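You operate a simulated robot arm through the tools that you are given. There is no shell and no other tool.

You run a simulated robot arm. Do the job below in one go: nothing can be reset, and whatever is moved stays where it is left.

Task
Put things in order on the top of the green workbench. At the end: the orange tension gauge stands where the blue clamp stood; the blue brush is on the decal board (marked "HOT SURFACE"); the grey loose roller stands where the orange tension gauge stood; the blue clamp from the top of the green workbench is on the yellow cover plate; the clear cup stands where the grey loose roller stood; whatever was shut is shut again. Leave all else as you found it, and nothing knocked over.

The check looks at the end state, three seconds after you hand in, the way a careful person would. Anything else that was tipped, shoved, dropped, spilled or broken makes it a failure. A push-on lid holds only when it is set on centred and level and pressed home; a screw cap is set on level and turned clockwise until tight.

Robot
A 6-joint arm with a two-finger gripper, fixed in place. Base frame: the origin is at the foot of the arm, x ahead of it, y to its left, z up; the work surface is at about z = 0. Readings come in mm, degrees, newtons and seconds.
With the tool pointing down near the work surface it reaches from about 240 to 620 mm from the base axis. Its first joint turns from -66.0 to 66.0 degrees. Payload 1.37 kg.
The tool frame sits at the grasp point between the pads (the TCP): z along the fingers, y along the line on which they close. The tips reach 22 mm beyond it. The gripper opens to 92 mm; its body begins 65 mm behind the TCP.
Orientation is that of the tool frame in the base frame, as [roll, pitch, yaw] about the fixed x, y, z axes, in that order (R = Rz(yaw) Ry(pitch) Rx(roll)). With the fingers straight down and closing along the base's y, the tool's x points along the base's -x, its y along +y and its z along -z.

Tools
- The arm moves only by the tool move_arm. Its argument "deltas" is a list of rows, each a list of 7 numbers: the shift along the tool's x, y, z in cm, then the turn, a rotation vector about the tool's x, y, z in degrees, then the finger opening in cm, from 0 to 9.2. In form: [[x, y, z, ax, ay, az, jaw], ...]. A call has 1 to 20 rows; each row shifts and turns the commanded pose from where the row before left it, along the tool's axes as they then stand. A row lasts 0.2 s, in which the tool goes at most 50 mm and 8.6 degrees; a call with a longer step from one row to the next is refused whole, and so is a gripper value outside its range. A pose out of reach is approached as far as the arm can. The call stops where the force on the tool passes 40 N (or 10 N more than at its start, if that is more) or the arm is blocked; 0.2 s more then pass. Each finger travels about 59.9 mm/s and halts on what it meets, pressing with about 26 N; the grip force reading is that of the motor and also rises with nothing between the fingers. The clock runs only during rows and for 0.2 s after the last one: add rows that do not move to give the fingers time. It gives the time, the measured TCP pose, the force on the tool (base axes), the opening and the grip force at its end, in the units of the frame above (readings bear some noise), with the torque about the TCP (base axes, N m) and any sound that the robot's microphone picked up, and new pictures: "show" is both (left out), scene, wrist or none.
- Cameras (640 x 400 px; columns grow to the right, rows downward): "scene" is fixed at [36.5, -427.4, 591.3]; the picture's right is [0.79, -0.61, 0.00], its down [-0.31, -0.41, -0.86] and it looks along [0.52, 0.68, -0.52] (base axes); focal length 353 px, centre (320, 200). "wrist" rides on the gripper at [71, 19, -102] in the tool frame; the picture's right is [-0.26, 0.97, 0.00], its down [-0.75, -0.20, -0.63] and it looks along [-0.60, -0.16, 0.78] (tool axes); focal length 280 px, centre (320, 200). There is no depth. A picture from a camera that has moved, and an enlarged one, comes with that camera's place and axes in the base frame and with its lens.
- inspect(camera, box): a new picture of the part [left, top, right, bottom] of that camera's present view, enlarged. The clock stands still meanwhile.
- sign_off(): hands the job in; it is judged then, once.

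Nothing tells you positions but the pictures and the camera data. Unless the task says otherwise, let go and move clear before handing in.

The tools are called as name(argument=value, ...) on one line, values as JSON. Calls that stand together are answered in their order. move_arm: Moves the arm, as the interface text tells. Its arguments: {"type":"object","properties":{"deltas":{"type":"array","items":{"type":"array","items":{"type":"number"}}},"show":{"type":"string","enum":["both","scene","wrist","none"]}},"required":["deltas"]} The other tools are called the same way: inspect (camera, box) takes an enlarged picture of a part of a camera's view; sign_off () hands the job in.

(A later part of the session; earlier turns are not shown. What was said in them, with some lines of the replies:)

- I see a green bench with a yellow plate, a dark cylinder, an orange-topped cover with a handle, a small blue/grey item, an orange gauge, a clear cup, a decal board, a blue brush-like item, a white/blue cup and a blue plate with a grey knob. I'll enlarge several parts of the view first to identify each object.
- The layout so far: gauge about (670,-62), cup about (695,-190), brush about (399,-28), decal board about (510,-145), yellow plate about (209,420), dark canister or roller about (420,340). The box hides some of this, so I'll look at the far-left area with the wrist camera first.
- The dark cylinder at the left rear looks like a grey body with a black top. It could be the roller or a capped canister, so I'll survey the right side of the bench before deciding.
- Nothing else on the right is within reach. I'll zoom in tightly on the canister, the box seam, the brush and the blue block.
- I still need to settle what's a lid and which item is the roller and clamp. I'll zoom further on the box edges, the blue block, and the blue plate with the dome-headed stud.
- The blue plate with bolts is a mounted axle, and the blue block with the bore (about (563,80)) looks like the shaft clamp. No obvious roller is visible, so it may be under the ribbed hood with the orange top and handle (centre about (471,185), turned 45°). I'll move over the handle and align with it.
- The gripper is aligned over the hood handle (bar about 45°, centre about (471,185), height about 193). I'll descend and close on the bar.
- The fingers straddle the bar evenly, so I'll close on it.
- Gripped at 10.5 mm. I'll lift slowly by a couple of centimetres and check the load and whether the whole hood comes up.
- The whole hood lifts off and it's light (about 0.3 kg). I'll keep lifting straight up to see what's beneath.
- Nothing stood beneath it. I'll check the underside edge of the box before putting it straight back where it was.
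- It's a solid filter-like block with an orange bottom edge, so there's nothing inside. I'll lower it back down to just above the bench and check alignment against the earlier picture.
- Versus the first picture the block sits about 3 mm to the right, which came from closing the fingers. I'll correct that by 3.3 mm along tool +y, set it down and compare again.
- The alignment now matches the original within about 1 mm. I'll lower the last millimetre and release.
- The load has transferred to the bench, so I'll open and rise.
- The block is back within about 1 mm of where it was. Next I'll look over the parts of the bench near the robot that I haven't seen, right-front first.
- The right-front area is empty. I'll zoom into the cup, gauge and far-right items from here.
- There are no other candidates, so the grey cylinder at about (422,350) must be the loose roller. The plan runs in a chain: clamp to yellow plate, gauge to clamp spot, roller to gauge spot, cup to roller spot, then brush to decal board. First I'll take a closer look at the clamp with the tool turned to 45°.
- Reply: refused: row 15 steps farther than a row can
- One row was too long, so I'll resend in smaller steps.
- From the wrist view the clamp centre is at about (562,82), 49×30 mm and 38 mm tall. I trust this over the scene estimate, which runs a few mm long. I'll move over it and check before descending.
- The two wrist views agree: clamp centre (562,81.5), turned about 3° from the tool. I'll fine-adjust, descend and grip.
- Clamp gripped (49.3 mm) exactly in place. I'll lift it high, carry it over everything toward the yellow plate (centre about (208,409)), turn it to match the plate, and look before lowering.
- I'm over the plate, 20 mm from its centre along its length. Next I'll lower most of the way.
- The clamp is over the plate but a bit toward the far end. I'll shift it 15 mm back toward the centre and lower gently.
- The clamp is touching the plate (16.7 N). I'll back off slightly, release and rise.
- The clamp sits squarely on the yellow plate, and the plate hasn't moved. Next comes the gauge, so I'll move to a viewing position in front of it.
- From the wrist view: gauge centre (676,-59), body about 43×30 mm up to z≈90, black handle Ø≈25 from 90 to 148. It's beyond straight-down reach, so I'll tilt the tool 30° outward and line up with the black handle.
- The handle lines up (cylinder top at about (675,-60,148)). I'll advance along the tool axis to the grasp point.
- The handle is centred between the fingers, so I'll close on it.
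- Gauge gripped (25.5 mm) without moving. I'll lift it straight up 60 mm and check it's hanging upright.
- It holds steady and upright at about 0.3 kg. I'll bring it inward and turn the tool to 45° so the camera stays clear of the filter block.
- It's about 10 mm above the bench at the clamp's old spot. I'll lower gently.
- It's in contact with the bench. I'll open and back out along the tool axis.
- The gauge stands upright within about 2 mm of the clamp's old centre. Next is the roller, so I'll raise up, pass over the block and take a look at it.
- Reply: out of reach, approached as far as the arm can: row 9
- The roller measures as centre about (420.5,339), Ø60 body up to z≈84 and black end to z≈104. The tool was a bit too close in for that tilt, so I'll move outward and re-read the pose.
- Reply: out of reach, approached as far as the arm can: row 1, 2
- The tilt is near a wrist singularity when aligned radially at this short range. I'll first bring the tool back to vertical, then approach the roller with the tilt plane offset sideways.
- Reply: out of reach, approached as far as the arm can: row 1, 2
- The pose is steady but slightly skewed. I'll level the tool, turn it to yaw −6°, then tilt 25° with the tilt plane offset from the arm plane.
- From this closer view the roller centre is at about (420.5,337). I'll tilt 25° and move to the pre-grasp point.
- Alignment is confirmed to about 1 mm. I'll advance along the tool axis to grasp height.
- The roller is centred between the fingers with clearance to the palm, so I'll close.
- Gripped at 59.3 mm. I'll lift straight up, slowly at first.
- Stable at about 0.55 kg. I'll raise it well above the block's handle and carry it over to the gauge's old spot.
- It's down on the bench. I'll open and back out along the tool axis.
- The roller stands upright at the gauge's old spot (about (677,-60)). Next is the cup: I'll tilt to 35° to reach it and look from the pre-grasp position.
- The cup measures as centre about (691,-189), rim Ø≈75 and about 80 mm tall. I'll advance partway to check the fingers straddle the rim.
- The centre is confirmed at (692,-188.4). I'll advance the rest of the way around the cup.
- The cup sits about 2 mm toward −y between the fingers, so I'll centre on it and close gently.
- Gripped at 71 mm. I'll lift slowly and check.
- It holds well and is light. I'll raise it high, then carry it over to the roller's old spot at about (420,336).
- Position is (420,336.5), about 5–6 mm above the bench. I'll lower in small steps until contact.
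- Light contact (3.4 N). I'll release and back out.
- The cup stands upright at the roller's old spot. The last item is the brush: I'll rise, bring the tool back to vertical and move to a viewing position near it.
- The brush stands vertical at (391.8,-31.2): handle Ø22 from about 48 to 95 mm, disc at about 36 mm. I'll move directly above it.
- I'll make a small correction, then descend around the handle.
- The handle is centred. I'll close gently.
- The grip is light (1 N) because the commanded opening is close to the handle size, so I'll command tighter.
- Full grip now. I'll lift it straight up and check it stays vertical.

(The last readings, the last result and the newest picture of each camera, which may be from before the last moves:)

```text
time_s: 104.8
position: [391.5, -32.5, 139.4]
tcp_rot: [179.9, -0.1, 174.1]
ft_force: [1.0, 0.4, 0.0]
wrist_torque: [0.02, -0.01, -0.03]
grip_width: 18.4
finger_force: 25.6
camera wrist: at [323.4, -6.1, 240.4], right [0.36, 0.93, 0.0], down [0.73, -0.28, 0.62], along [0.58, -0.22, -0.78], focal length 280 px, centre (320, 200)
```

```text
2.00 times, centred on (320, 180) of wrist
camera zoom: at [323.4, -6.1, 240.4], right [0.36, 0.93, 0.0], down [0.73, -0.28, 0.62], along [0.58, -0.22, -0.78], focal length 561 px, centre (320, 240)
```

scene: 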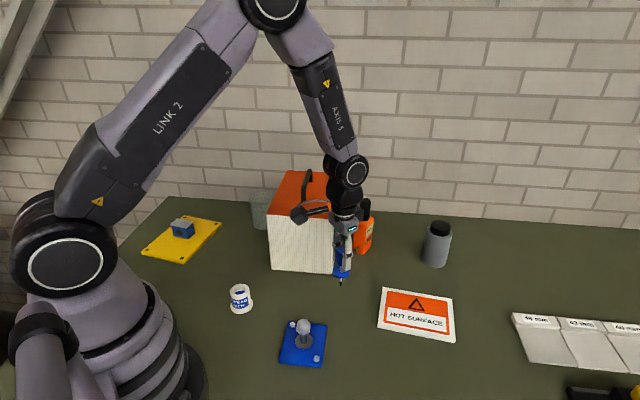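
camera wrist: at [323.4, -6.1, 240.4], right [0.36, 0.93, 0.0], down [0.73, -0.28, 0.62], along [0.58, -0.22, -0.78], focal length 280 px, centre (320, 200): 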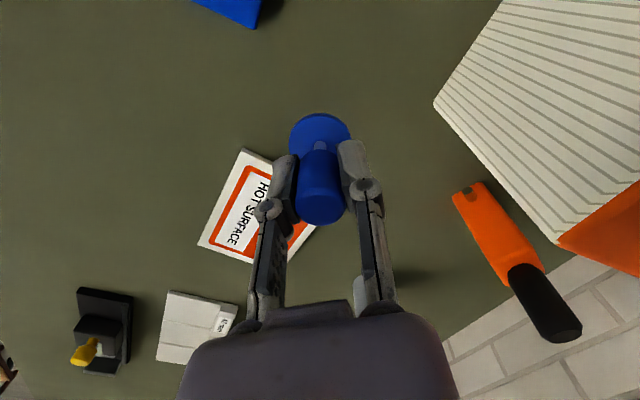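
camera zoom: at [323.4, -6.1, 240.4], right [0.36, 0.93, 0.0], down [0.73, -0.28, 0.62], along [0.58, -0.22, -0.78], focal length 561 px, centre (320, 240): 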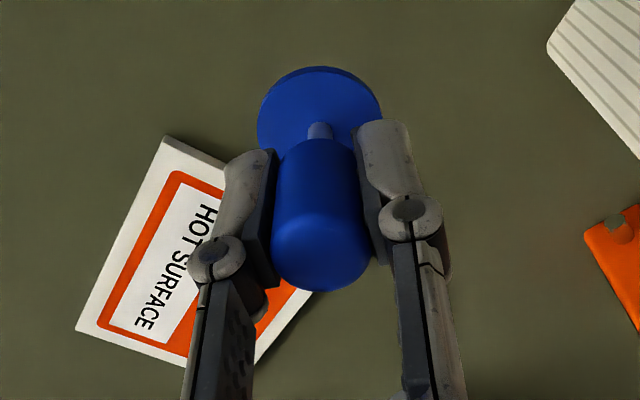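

Steady and vertical. I'll move over the centre of the decal board.

move_arm(deltas=[[-3.12, -2.505, 0, 0, 0, 0, 0.5], [-3.12, -2.505, 0, 0, 0, 0, 0.5], [-3.12, -2.505, 0, 0, 0, 0, 0.5], [-3.12, -2.505, 0, 0, 0, 0, 0.5], [0, 0, 2.0, 0, 0, 0, 0.5], [0, 0, 1.5, 0, 0, 0, 0.5], [0, 0, 0, 0, 0, 0, 0.5], [0, 0, 0, 0, 0, 0, 0.5]])

inspect(camera="scene", box=[360, 240, 470, 350])

inspect(camera="wrist", box=[220, 80, 420, 280])

```text
time_s: 106.6
position: [506.4, -145.2, 103.5]
tcp_rot: [179.9, 0.0, 174.1]
ft_force: [-0.3, -0.1, -1.0]
wrist_torque: [0.0, -0.01, 0.02]
grip_width: 18.6
finger_force: 26.4
camera wrist: at [438.3, -118.6, 204.9], right [0.36, 0.93, 0.0], down [0.73, -0.28, 0.63], along [0.58, -0.22, -0.78], focal length 280 px, centre (320, 200)
```

scene: 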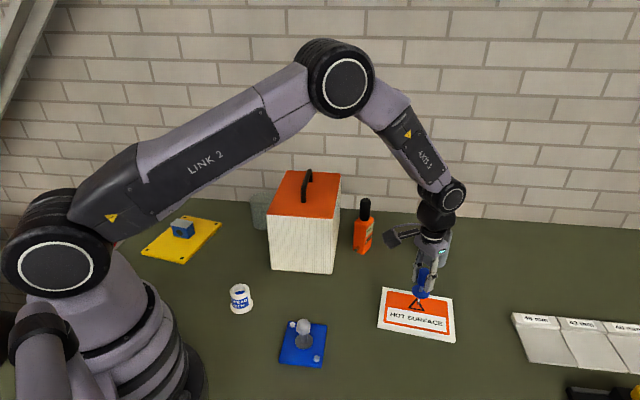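
wrist: 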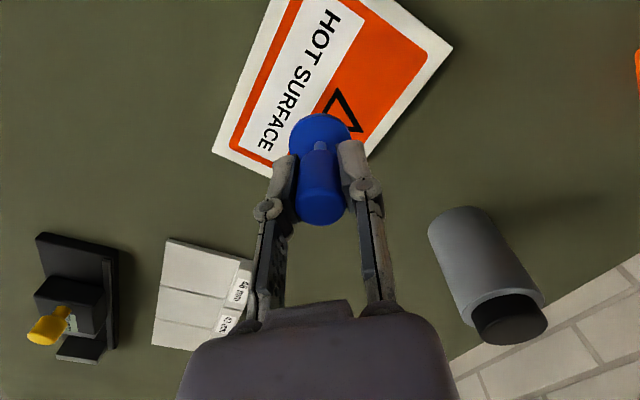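

```text
3.64 times, centred on (415, 295) of scene
camera zoom: at [36.5, -427.4, 591.3], right [0.79, -0.61, 0.0], down [-0.31, -0.41, -0.86], along [0.52, 0.68, -0.52], focal length 1285 px, centre (-26, -146)
```

zoom: 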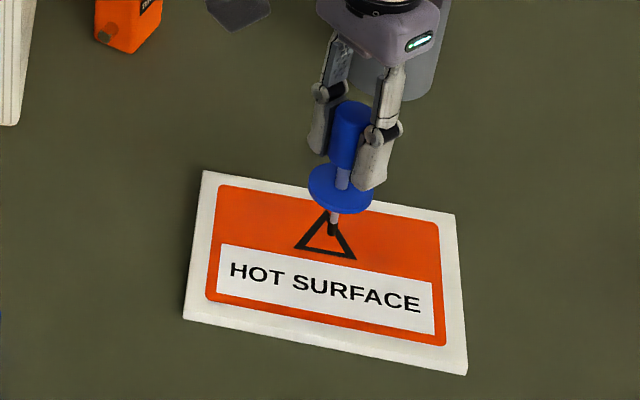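

```text
2.00 times, centred on (320, 180) of wrist
camera zoom: at [438.3, -118.6, 204.9], right [0.36, 0.93, 0.0], down [0.73, -0.28, 0.63], along [0.58, -0.22, -0.78], focal length 561 px, centre (320, 240)
```

zoom: 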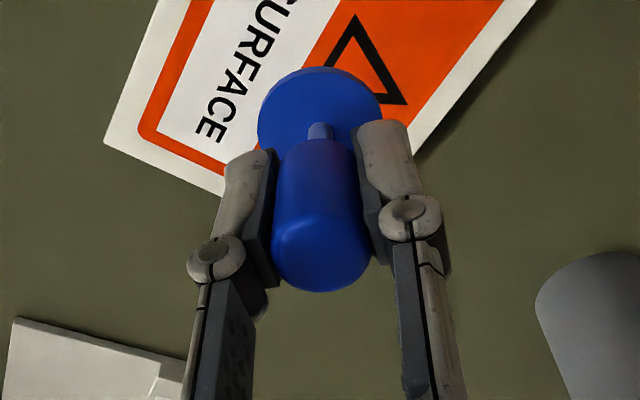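

The tip is over the board centre, about 26 mm up. I'll lower to about 11 mm and look closely.

move_arm(deltas=[[0, 0, 1.0, 0, 0, 0, 0.5], [0, 0, 0.5, 0, 0, 0, 0.5], [0, 0, 0, 0, 0, 0, 0.5], [0, 0, 0, 0, 0, 0, 0.5]], show="none")

inspect(camera="scene", box=[396, 270, 440, 325])

```text
time_s: 107.6
position: [507.4, -144.2, 89.9]
tcp_rot: [179.9, 0.0, 174.1]
ft_force: [-0.5, 0.0, -0.5]
wrist_torque: [0.01, -0.02, 0.02]
grip_width: 18.7
finger_force: 25.8
```

```text
7.27 times, centred on (418, 298) of scene
camera zoom: at [36.5, -427.4, 591.3], right [0.79, -0.61, 0.0], down [-0.31, -0.41, -0.86], along [0.52, 0.68, -0.52], focal length 2570 px, centre (-393, -509)
```

zoom: 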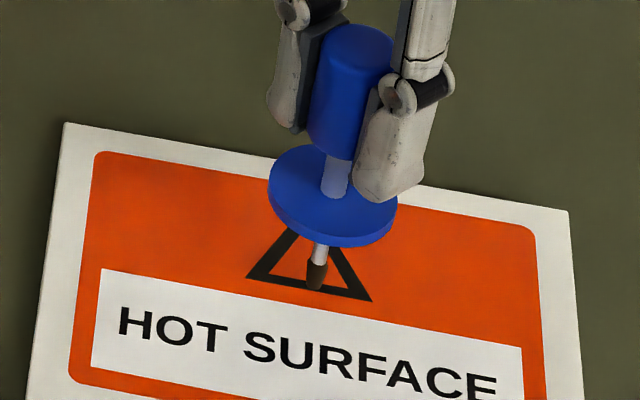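

move_arm(deltas=[[0, 0, 0.3, 0, 0, 0, 0.5], [0, 0, 0.15, 0, 0, 0, 0.5], [0, 0, 0, 0, 0, 0, 0.5], [0, 0, 0, 0, 0, 0, 0.5]], show="none")

inspect(camera="scene", box=[404, 280, 436, 320])

```text
time_s: 108.6
position: [508.8, -144.4, 85.5]
tcp_rot: [179.9, 0.2, 174.1]
ft_force: [-3.1, 0.5, 18.5]
wrist_torque: [0.06, 0.27, 0.03]
grip_width: 18.7
finger_force: 25.9
```

```text
10.00 times, centred on (420, 300) of scene
camera zoom: at [36.4, -427.4, 591.3], right [0.79, -0.61, 0.0], down [-0.31, -0.41, -0.86], along [0.52, 0.68, -0.52], focal length 3533 px, centre (-680, -800)
```

zoom: 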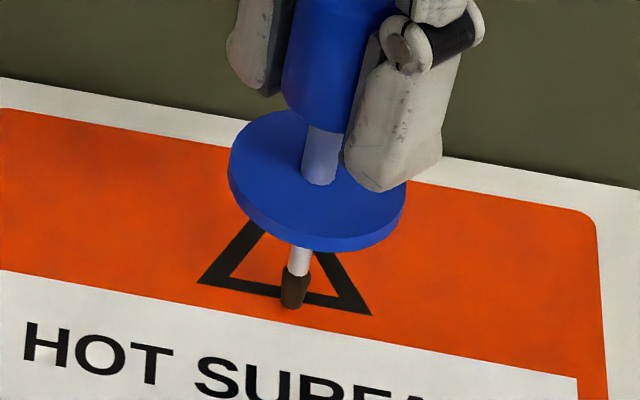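

The tip is on the board but pressed at 18 N. I'll ease up until the force nearly vanishes.

move_arm(deltas=[[0, 0, -0.1, 0, 0, 0, 0.5], [0, 0, 0, 0, 0, 0, 0.5]], show="none")

```text
time_s: 109.2
position: [506.5, -144.5, 84.8]
tcp_rot: [179.8, 0.1, 174.2]
ft_force: [3.4, -0.3, 7.7]
wrist_torque: [-0.02, -0.23, -0.01]
grip_width: 18.8
finger_force: 26.4
```

move_arm(deltas=[[0, 0, -0.05, 0, 0, 0, 0.5], [0, 0, 0, 0, 0, 0, 0.5], [0, 0, 0, 0, 0, 0, 0.5]], show="wrist")

inspect(camera="wrist", box=[220, 80, 420, 280])

inspect(camera="scene", box=[396, 256, 440, 316])

```text
time_s: 110.0
position: [505.8, -143.9, 84.7]
tcp_rot: [179.8, -0.2, 174.1]
ft_force: [-0.2, -0.5, 1.8]
wrist_torque: [-0.04, -0.02, 0.02]
grip_width: 18.8
finger_force: 25.8
camera wrist: at [438.2, -118.1, 186.6], right [0.36, 0.93, 0.0], down [0.73, -0.28, 0.62], along [0.58, -0.22, -0.78], focal length 280 px, centre (320, 200)
```

wrist: 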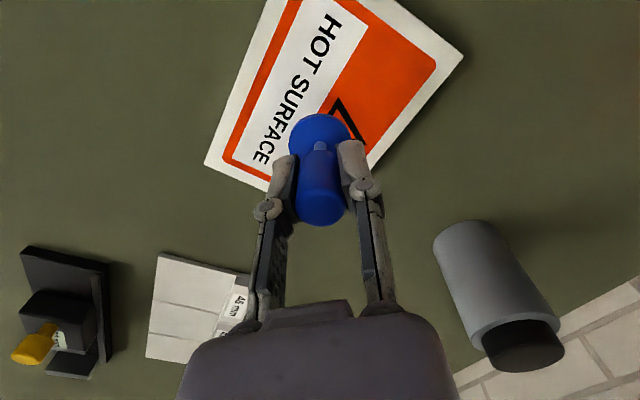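

```text
2.00 times, centred on (320, 180) of wrist
camera zoom: at [438.2, -118.1, 186.6], right [0.36, 0.93, 0.0], down [0.73, -0.28, 0.62], along [0.58, -0.22, -0.78], focal length 561 px, centre (320, 240)
```

zoom: 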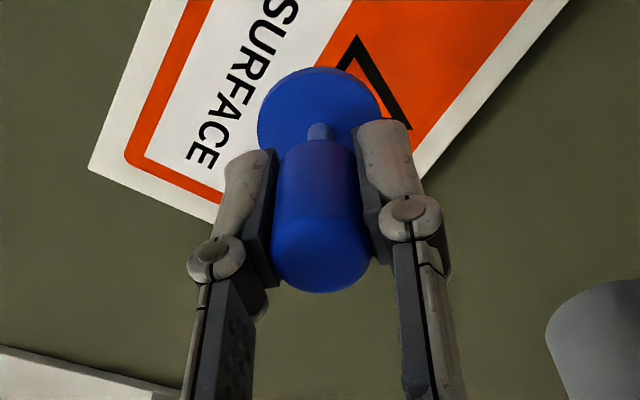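

```text
6.67 times, centred on (418, 286) of scene
camera zoom: at [36.5, -427.4, 591.3], right [0.79, -0.61, 0.0], down [-0.31, -0.41, -0.86], along [0.52, 0.68, -0.52], focal length 2355 px, centre (-333, -373)
```

zoom: 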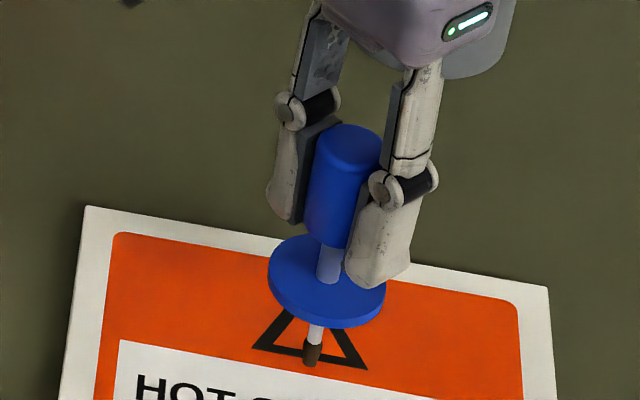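

Force is near zero. I'll check precisely whether the brush is vertical before releasing.

inspect(camera="scene", box=[404, 268, 436, 316])

inspect(camera="wrist", box=[270, 100, 370, 240])

```text
8.33 times, centred on (420, 292) of scene
camera zoom: at [36.5, -427.4, 591.3], right [0.79, -0.61, 0.0], down [-0.31, -0.41, -0.86], along [0.52, 0.68, -0.52], focal length 2944 px, centre (-513, -567)
```

zoom: 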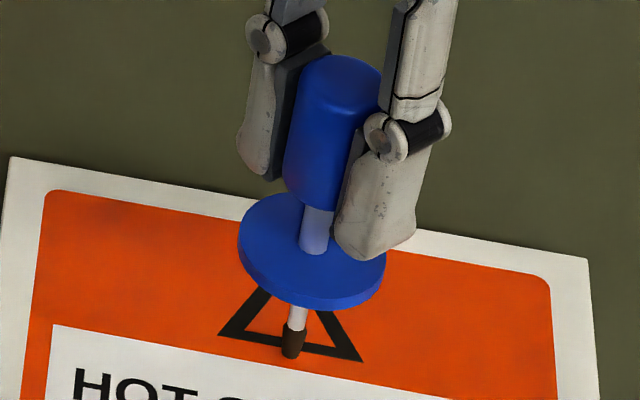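

```text
2.86 times, centred on (320, 170) of wrist
camera zoom: at [438.2, -118.1, 186.6], right [0.36, 0.93, 0.0], down [0.73, -0.28, 0.62], along [0.58, -0.22, -0.78], focal length 801 px, centre (320, 286)
```

zoom: 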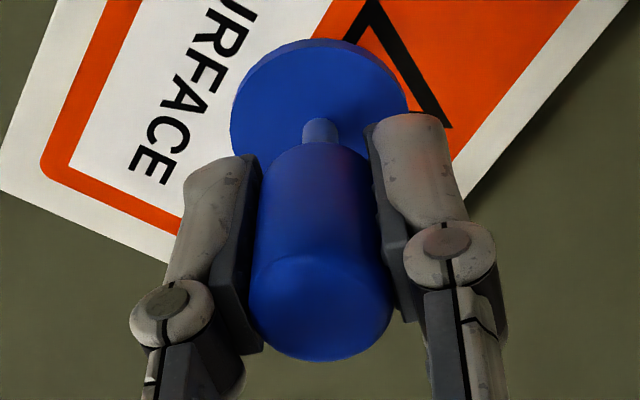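

inspect(camera="scene", box=[408, 266, 436, 290])

inspect(camera="scene", box=[402, 290, 430, 314])

```text
16.00 times, centred on (422, 278) of scene
camera zoom: at [36.5, -427.4, 591.3], right [0.79, -0.61, 0.0], down [-0.31, -0.41, -0.86], along [0.52, 0.68, -0.52], focal length 5653 px, centre (-1312, -1048)
```

zoom: 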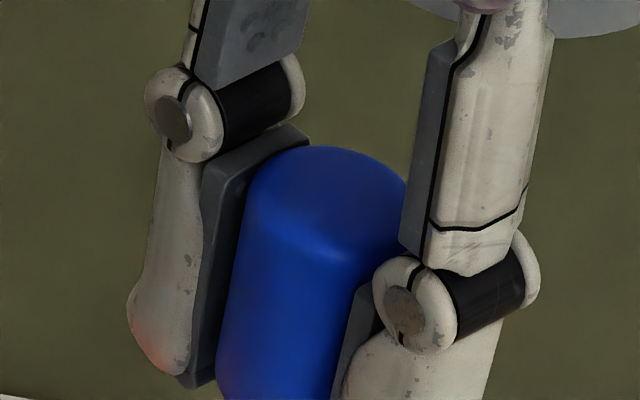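

```text
16.00 times, centred on (416, 302) of scene
camera zoom: at [36.5, -427.4, 591.3], right [0.79, -0.61, 0.0], down [-0.31, -0.41, -0.86], along [0.52, 0.68, -0.52], focal length 5653 px, centre (-1216, -1432)
```

zoom: 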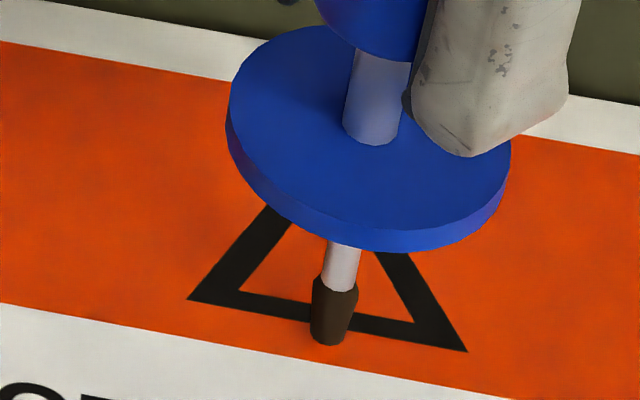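

The brush is vertical within about half a degree. I'll release very gradually.

move_arm(deltas=[[0, 0, 0, 0, 0, 0, 1.5], [0, 0, 0, 0, 0, 0, 1.8], [0, 0, 0, 0, 0, 0, 1.9], [0, 0, 0, 0, 0, 0, 1.95], [0, 0, 0, 0, 0, 0, 2.0], [0, 0, 0, 0, 0, 0, 2.05], [0, 0, 0, 0, 0, 0, 2.1], [0, 0, 0, 0, 0, 0, 2.2], [0, 0, 0, 0, 0, 0, 2.4], [0, 0, 0, 0, 0, 0, 2.6], [0, 0, 0, 0, 0, 0, 2.6]], show="wrist")

inspect(camera="scene", box=[404, 268, 436, 316])

inspect(camera="wrist", box=[270, 100, 370, 240])

```text
time_s: 112.4
position: [507.4, -144.5, 84.6]
tcp_rot: [179.9, 0.1, 174.1]
ft_force: [0.3, -0.1, 0.0]
wrist_torque: [0.0, 0.01, -0.03]
grip_width: 26.3
finger_force: 0.1
camera wrist: at [438.5, -118.2, 186.9], right [0.36, 0.93, 0.0], down [0.73, -0.28, 0.62], along [0.58, -0.22, -0.78], focal length 280 px, centre (320, 200)
```

wrist: 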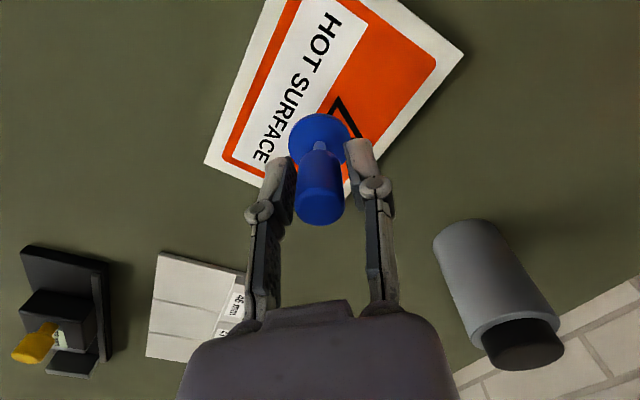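

```text
8.33 times, centred on (420, 292) of scene
camera zoom: at [36.5, -427.4, 591.3], right [0.79, -0.61, 0.0], down [-0.31, -0.41, -0.86], along [0.52, 0.68, -0.52], focal length 2944 px, centre (-513, -567)
```

zoom: 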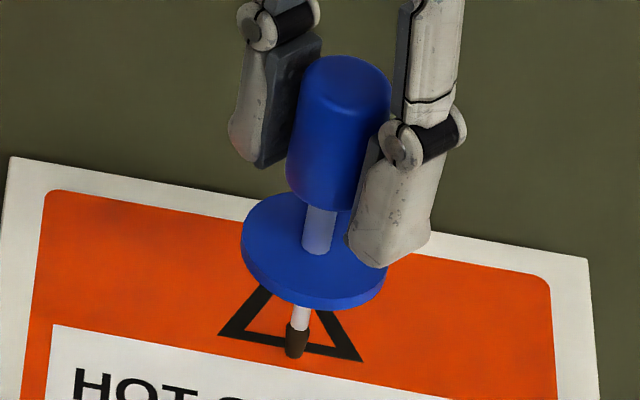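

```text
2.86 times, centred on (320, 170) of wrist
camera zoom: at [438.5, -118.2, 186.9], right [0.36, 0.93, 0.0], down [0.73, -0.28, 0.62], along [0.58, -0.22, -0.78], focal length 801 px, centre (320, 286)
```

zoom: 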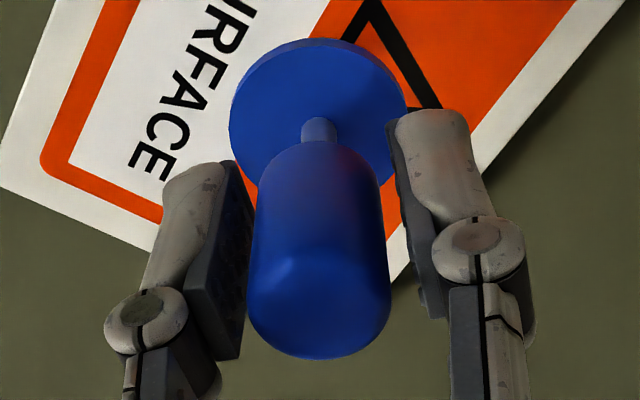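

The brush is standing free between the fingers. I'll wait a moment, then open further and check again.

move_arm(deltas=[[0, 0, 0, 0, 0, 0, 2.8], [0, 0, 0, 0, 0, 0, 3.2], [0, 0, 0, 0, 0, 0, 3.6], [0, 0, 0, 0, 0, 0, 4.0], [0, 0, 0, 0, 0, 0, 4.5], [0, 0, 0, 0, 0, 0, 5.0], [0, 0, 0, 0, 0, 0, 5.5], [0, 0, 0, 0, 0, 0, 6.0], [0, 0, 0, 0, 0, 0, 6.0], [0, 0, 0, 0, 0, 0, 6.0]], show="wrist")

inspect(camera="scene", box=[404, 268, 436, 316])

```text
time_s: 114.6
position: [506.9, -144.2, 85.5]
tcp_rot: [180.0, 0.1, 174.1]
ft_force: [0.2, 0.2, -0.3]
wrist_torque: [0.0, -0.02, 0.0]
grip_width: 60.0
finger_force: 0.1
camera wrist: at [438.5, -118.2, 186.9], right [0.36, 0.93, 0.0], down [0.73, -0.28, 0.62], along [0.58, -0.22, -0.78], focal length 280 px, centre (320, 200)
```

wrist: 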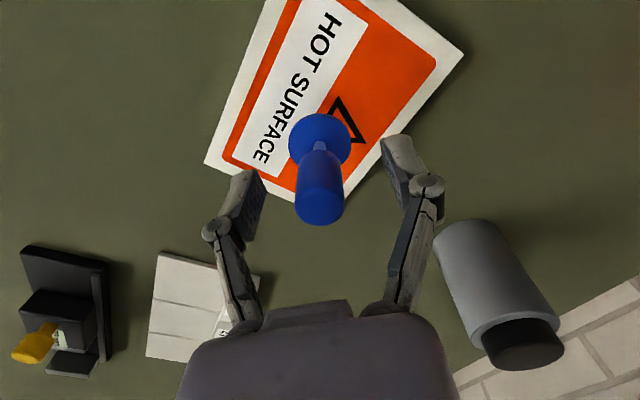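

```text
8.33 times, centred on (420, 292) of scene
camera zoom: at [36.5, -427.4, 591.3], right [0.79, -0.61, 0.0], down [-0.31, -0.41, -0.86], along [0.52, 0.68, -0.52], focal length 2944 px, centre (-513, -567)
```

zoom: 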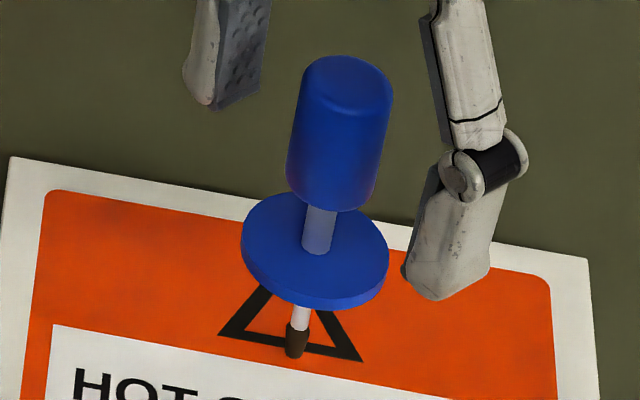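

The brush stands upright on the decal board, unsupported. I'll rise straight up clear of it.

move_arm(deltas=[[0, 0, -1.0, 0, 0, 0, 6.0], [0, 0, -2.5, 0, 0, 0, 6.0], [0, 0, -3.5, 0, 0, 0, 6.0], [0, 0, -4.0, 0, 0, 0, 6.0], [0, 0, -4.0, 0, 0, 0, 6.0], [0, 0, -4.0, 0, 0, 0, 6.0], [0, 0, 0, 0, 0, 0, 6.0]])

inspect(camera="scene", box=[400, 262, 440, 322])

```text
time_s: 116.2
position: [505.5, -143.7, 276.5]
tcp_rot: [179.9, -0.1, 174.2]
ft_force: [0.1, 1.0, 0.2]
wrist_torque: [0.0, 0.01, 0.0]
grip_width: 60.2
finger_force: 0.0
camera wrist: at [437.1, -117.8, 378.5], right [0.36, 0.93, 0.0], down [0.73, -0.28, 0.62], along [0.58, -0.22, -0.78], focal length 280 px, centre (320, 200)
```

scene: 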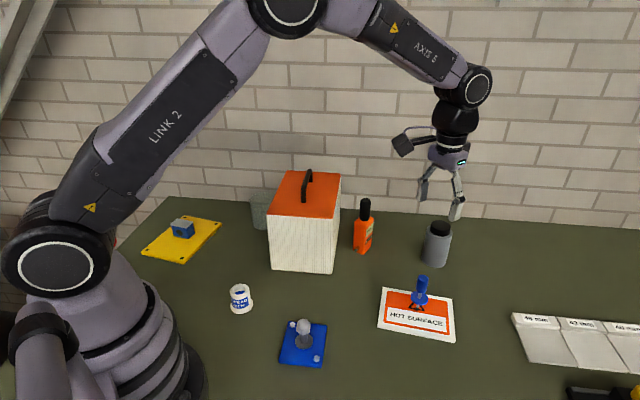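
wrist: 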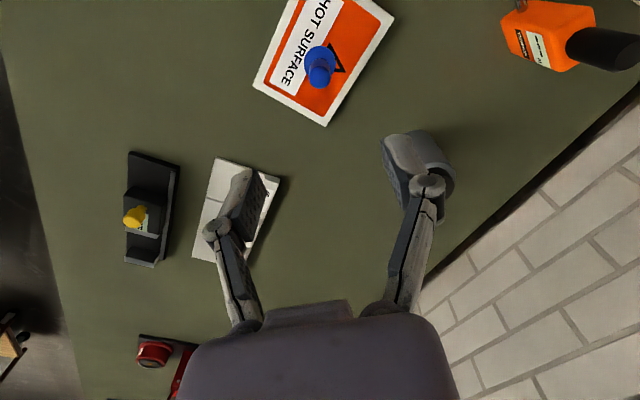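

```text
6.67 times, centred on (420, 292) of scene
camera zoom: at [36.5, -427.4, 591.3], right [0.79, -0.61, 0.0], down [-0.31, -0.41, -0.86], along [0.52, 0.68, -0.52], focal length 2355 px, centre (-347, -413)
```

zoom: 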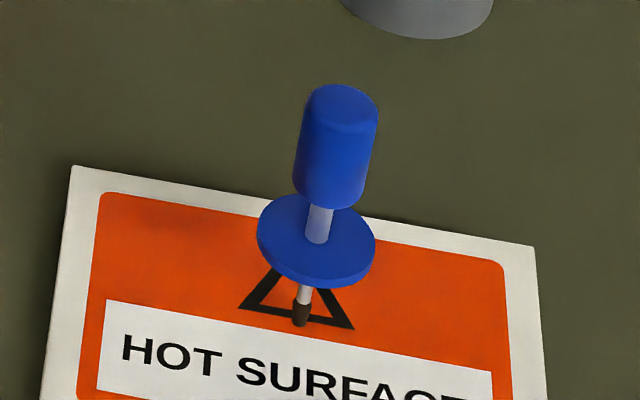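

Everything is placed. Before handing in I'll inspect the final state of each item closely, and confirm the roller's look in the open light.

inspect(camera="scene", box=[410, 210, 466, 275])

inspect(camera="scene", box=[230, 160, 390, 280])

inspect(camera="scene", box=[120, 190, 280, 290])

inspect(camera="scene", box=[220, 270, 380, 380])

```text
6.15 times, centred on (438, 242) of scene
camera zoom: at [36.5, -427.4, 591.3], right [0.79, -0.61, 0.0], down [-0.31, -0.41, -0.86], along [0.52, 0.68, -0.52], focal length 2174 px, centre (-406, -62)
```

zoom: 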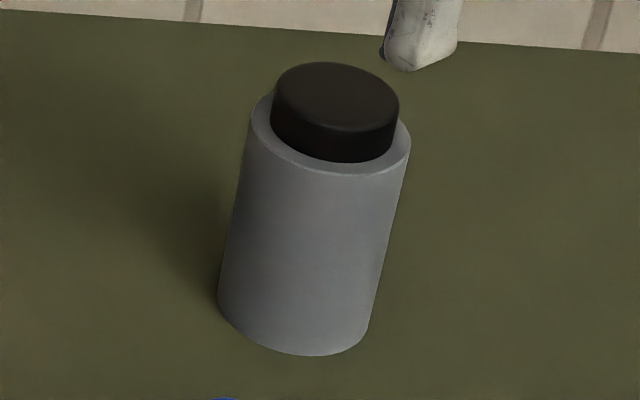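

```text
3.33 times, centred on (310, 220) of scene
camera zoom: at [36.5, -427.4, 591.3], right [0.79, -0.61, 0.0], down [-0.31, -0.41, -0.86], along [0.52, 0.68, -0.52], focal length 1178 px, centre (353, 133)
```

zoom: 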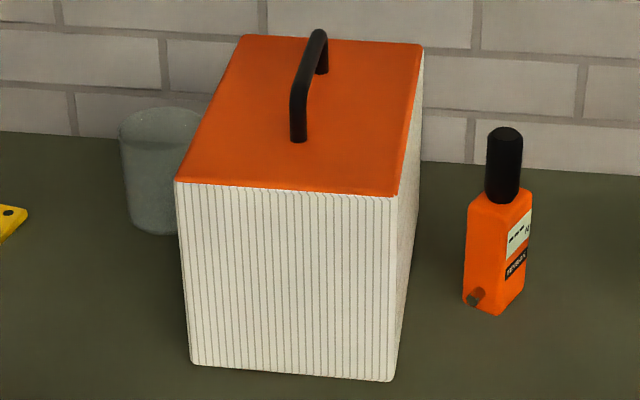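

```text
4.00 times, centred on (200, 240) of scene
camera zoom: at [36.5, -427.4, 591.3], right [0.79, -0.61, 0.0], down [-0.31, -0.41, -0.86], along [0.52, 0.68, -0.52], focal length 1413 px, centre (800, 40)
```

zoom: 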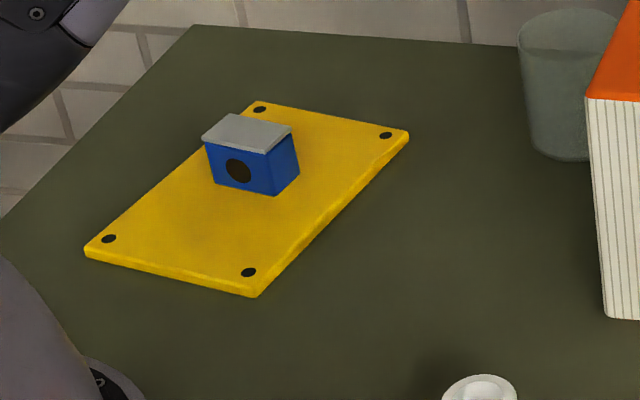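

```text
3.64 times, centred on (300, 325) of scene
camera zoom: at [36.5, -427.4, 591.3], right [0.79, -0.61, 0.0], down [-0.31, -0.41, -0.86], along [0.52, 0.68, -0.52], focal length 1285 px, centre (393, -254)
```

zoom: 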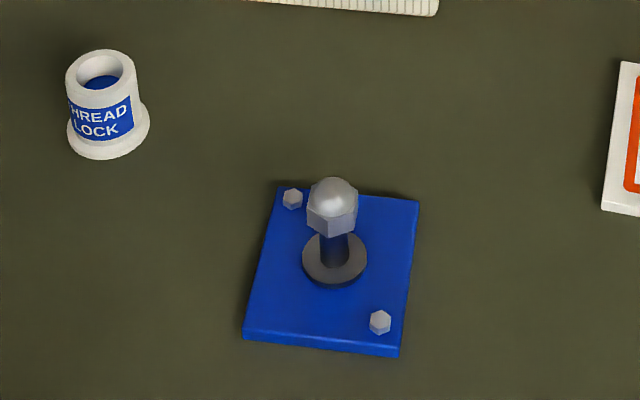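

inspect(camera="scene", box=[370, 280, 462, 346])

inspect(camera="scene", box=[264, 240, 344, 290])

inspect(camera="scene", box=[460, 288, 640, 400])

```text
6.06 times, centred on (416, 313) of scene
camera zoom: at [36.5, -427.4, 591.3], right [0.79, -0.61, 0.0], down [-0.31, -0.41, -0.86], along [0.52, 0.68, -0.52], focal length 2141 px, centre (-262, -485)
```

zoom: 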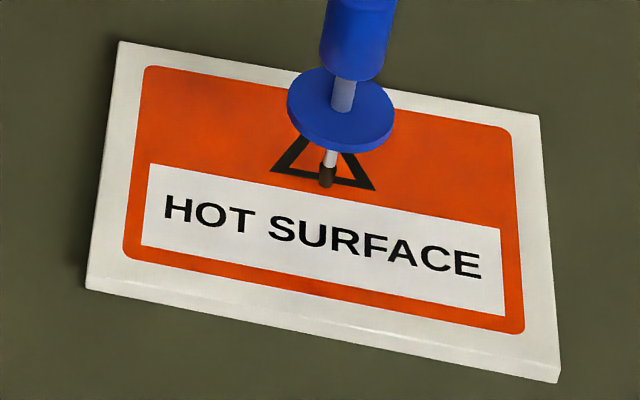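

```text
8.00 times, centred on (304, 265) of scene
camera zoom: at [36.5, -427.4, 591.3], right [0.79, -0.61, 0.0], down [-0.31, -0.41, -0.86], along [0.52, 0.68, -0.52], focal length 2826 px, centre (448, -320)
```

zoom: 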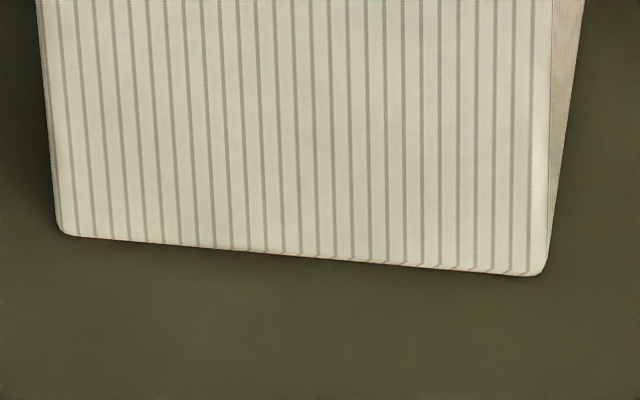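

```text
3.56 times, centred on (550, 344) of scene
camera zoom: at [36.5, -427.4, 591.3], right [0.79, -0.61, 0.0], down [-0.31, -0.41, -0.86], along [0.52, 0.68, -0.52], focal length 1256 px, centre (-498, -312)
```

zoom: 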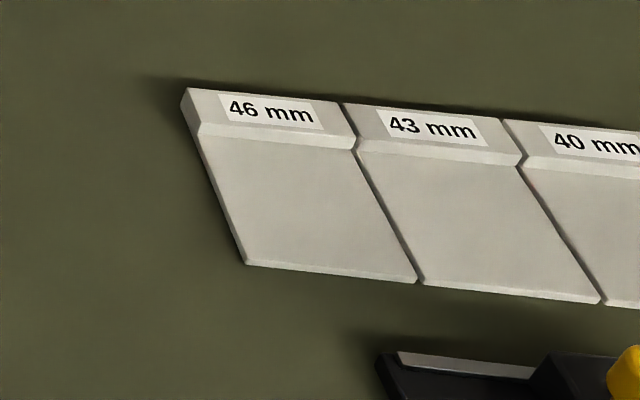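

All other items match the starting picture. I'll move the arm clear, then take a last look.

move_arm(deltas=[[2.567, 3.34, -0.3, 0, 0, 0, 6.0], [2.567, 3.34, -0.3, 0, 0, 0, 6.0], [2.567, 3.34, -0.3, 0, 0, 0, 6.0], [2.567, 3.34, -0.3, 0, 0, 0, 6.0], [2.567, 3.34, -0.3, 0, 0, 0, 6.0], [2.567, 3.34, -0.3, 0, 0, 0, 6.0], [0, 0, 0, 0, 0, 0, 6.0], [0, 0, 0, 0, 0, 0, 6.0], [0, 0, 0, 0, 0, 0, 6.0]])

inspect(camera="scene", box=[340, 190, 480, 350])

```text
time_s: 118.2
position: [372.5, 70.5, 293.4]
tcp_rot: [179.9, 0.1, 174.2]
ft_force: [0.6, 0.9, 0.0]
wrist_torque: [0.0, 0.03, 0.01]
grip_width: 59.9
finger_force: 0.0
camera wrist: at [303.6, 96.9, 394.8], right [0.36, 0.93, 0.0], down [0.73, -0.28, 0.63], along [0.58, -0.22, -0.78], focal length 280 px, centre (320, 200)
```

scene: 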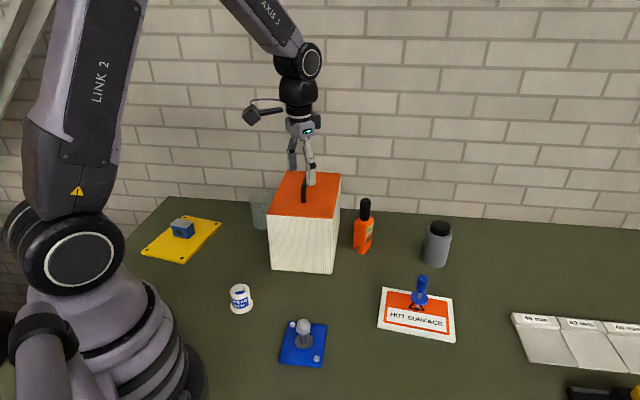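
wrist: 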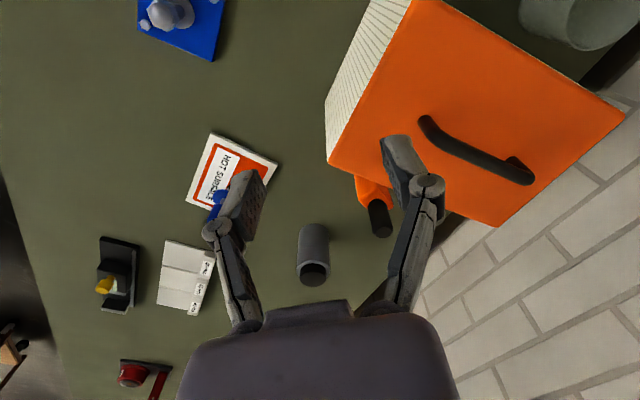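

```text
2.50 times, centred on (410, 270) of scene
camera zoom: at [36.5, -427.4, 591.3], right [0.79, -0.61, 0.0], down [-0.31, -0.41, -0.86], along [0.52, 0.68, -0.52], focal length 883 px, centre (95, 25)
```

zoom: 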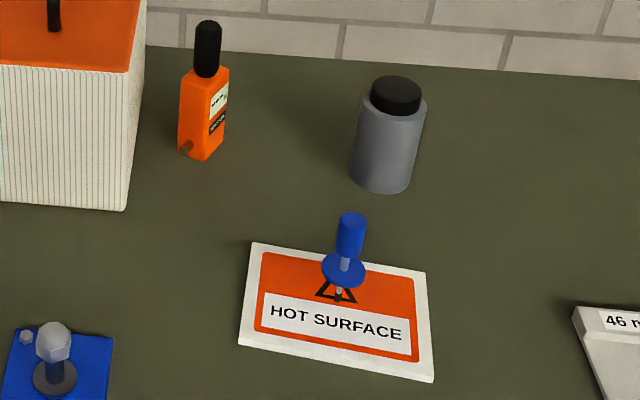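

The clamp is on the yellow plate, the gauge is at the clamp's old spot and the roller is at the gauge's. The cup is at the roller's old spot and the brush stands on the decal board. Nothing else has moved noticeably, nothing is open, and the arm is clear, so I'm handing in.

sign_off()

```text
The job is handed in.
```

I've handed the job in, with every item on the list in its place. In the last pictures everything was upright and the arm was clear.

| Item | Where it is now | How close |
|---|---|---|
| Blue clamp | On the yellow cover plate | Flat on the plate; the plate did not move |
| Orange tension gauge | Where the clamp stood | Within about 2 mm |
| Grey loose roller | Where the gauge stood | Within about 2 mm |
| Clear cup | Where the roller stood | Within about 2 mm |
| Blue brush | Standing upright on the "HOT SURFACE" board | Near the centre; the board did not move |

- **Roller identity:** No object was labelled as a roller. I took it to be the grey cylinder with the black end, because nothing else within reach fitted. If it is really a capped canister, that move and the cup's are wrong.
- **Ribbed block:** I lifted the white block with the orange top early on to see whether the roller was under it. Nothing was there, and I set it back within about 1 mm.
- **Brush:** It balances on a tip about 4 mm wide, as it did at the start. It held steady for several seconds after I let go.
- **Shut items:** I opened nothing, so there was nothing to close again.
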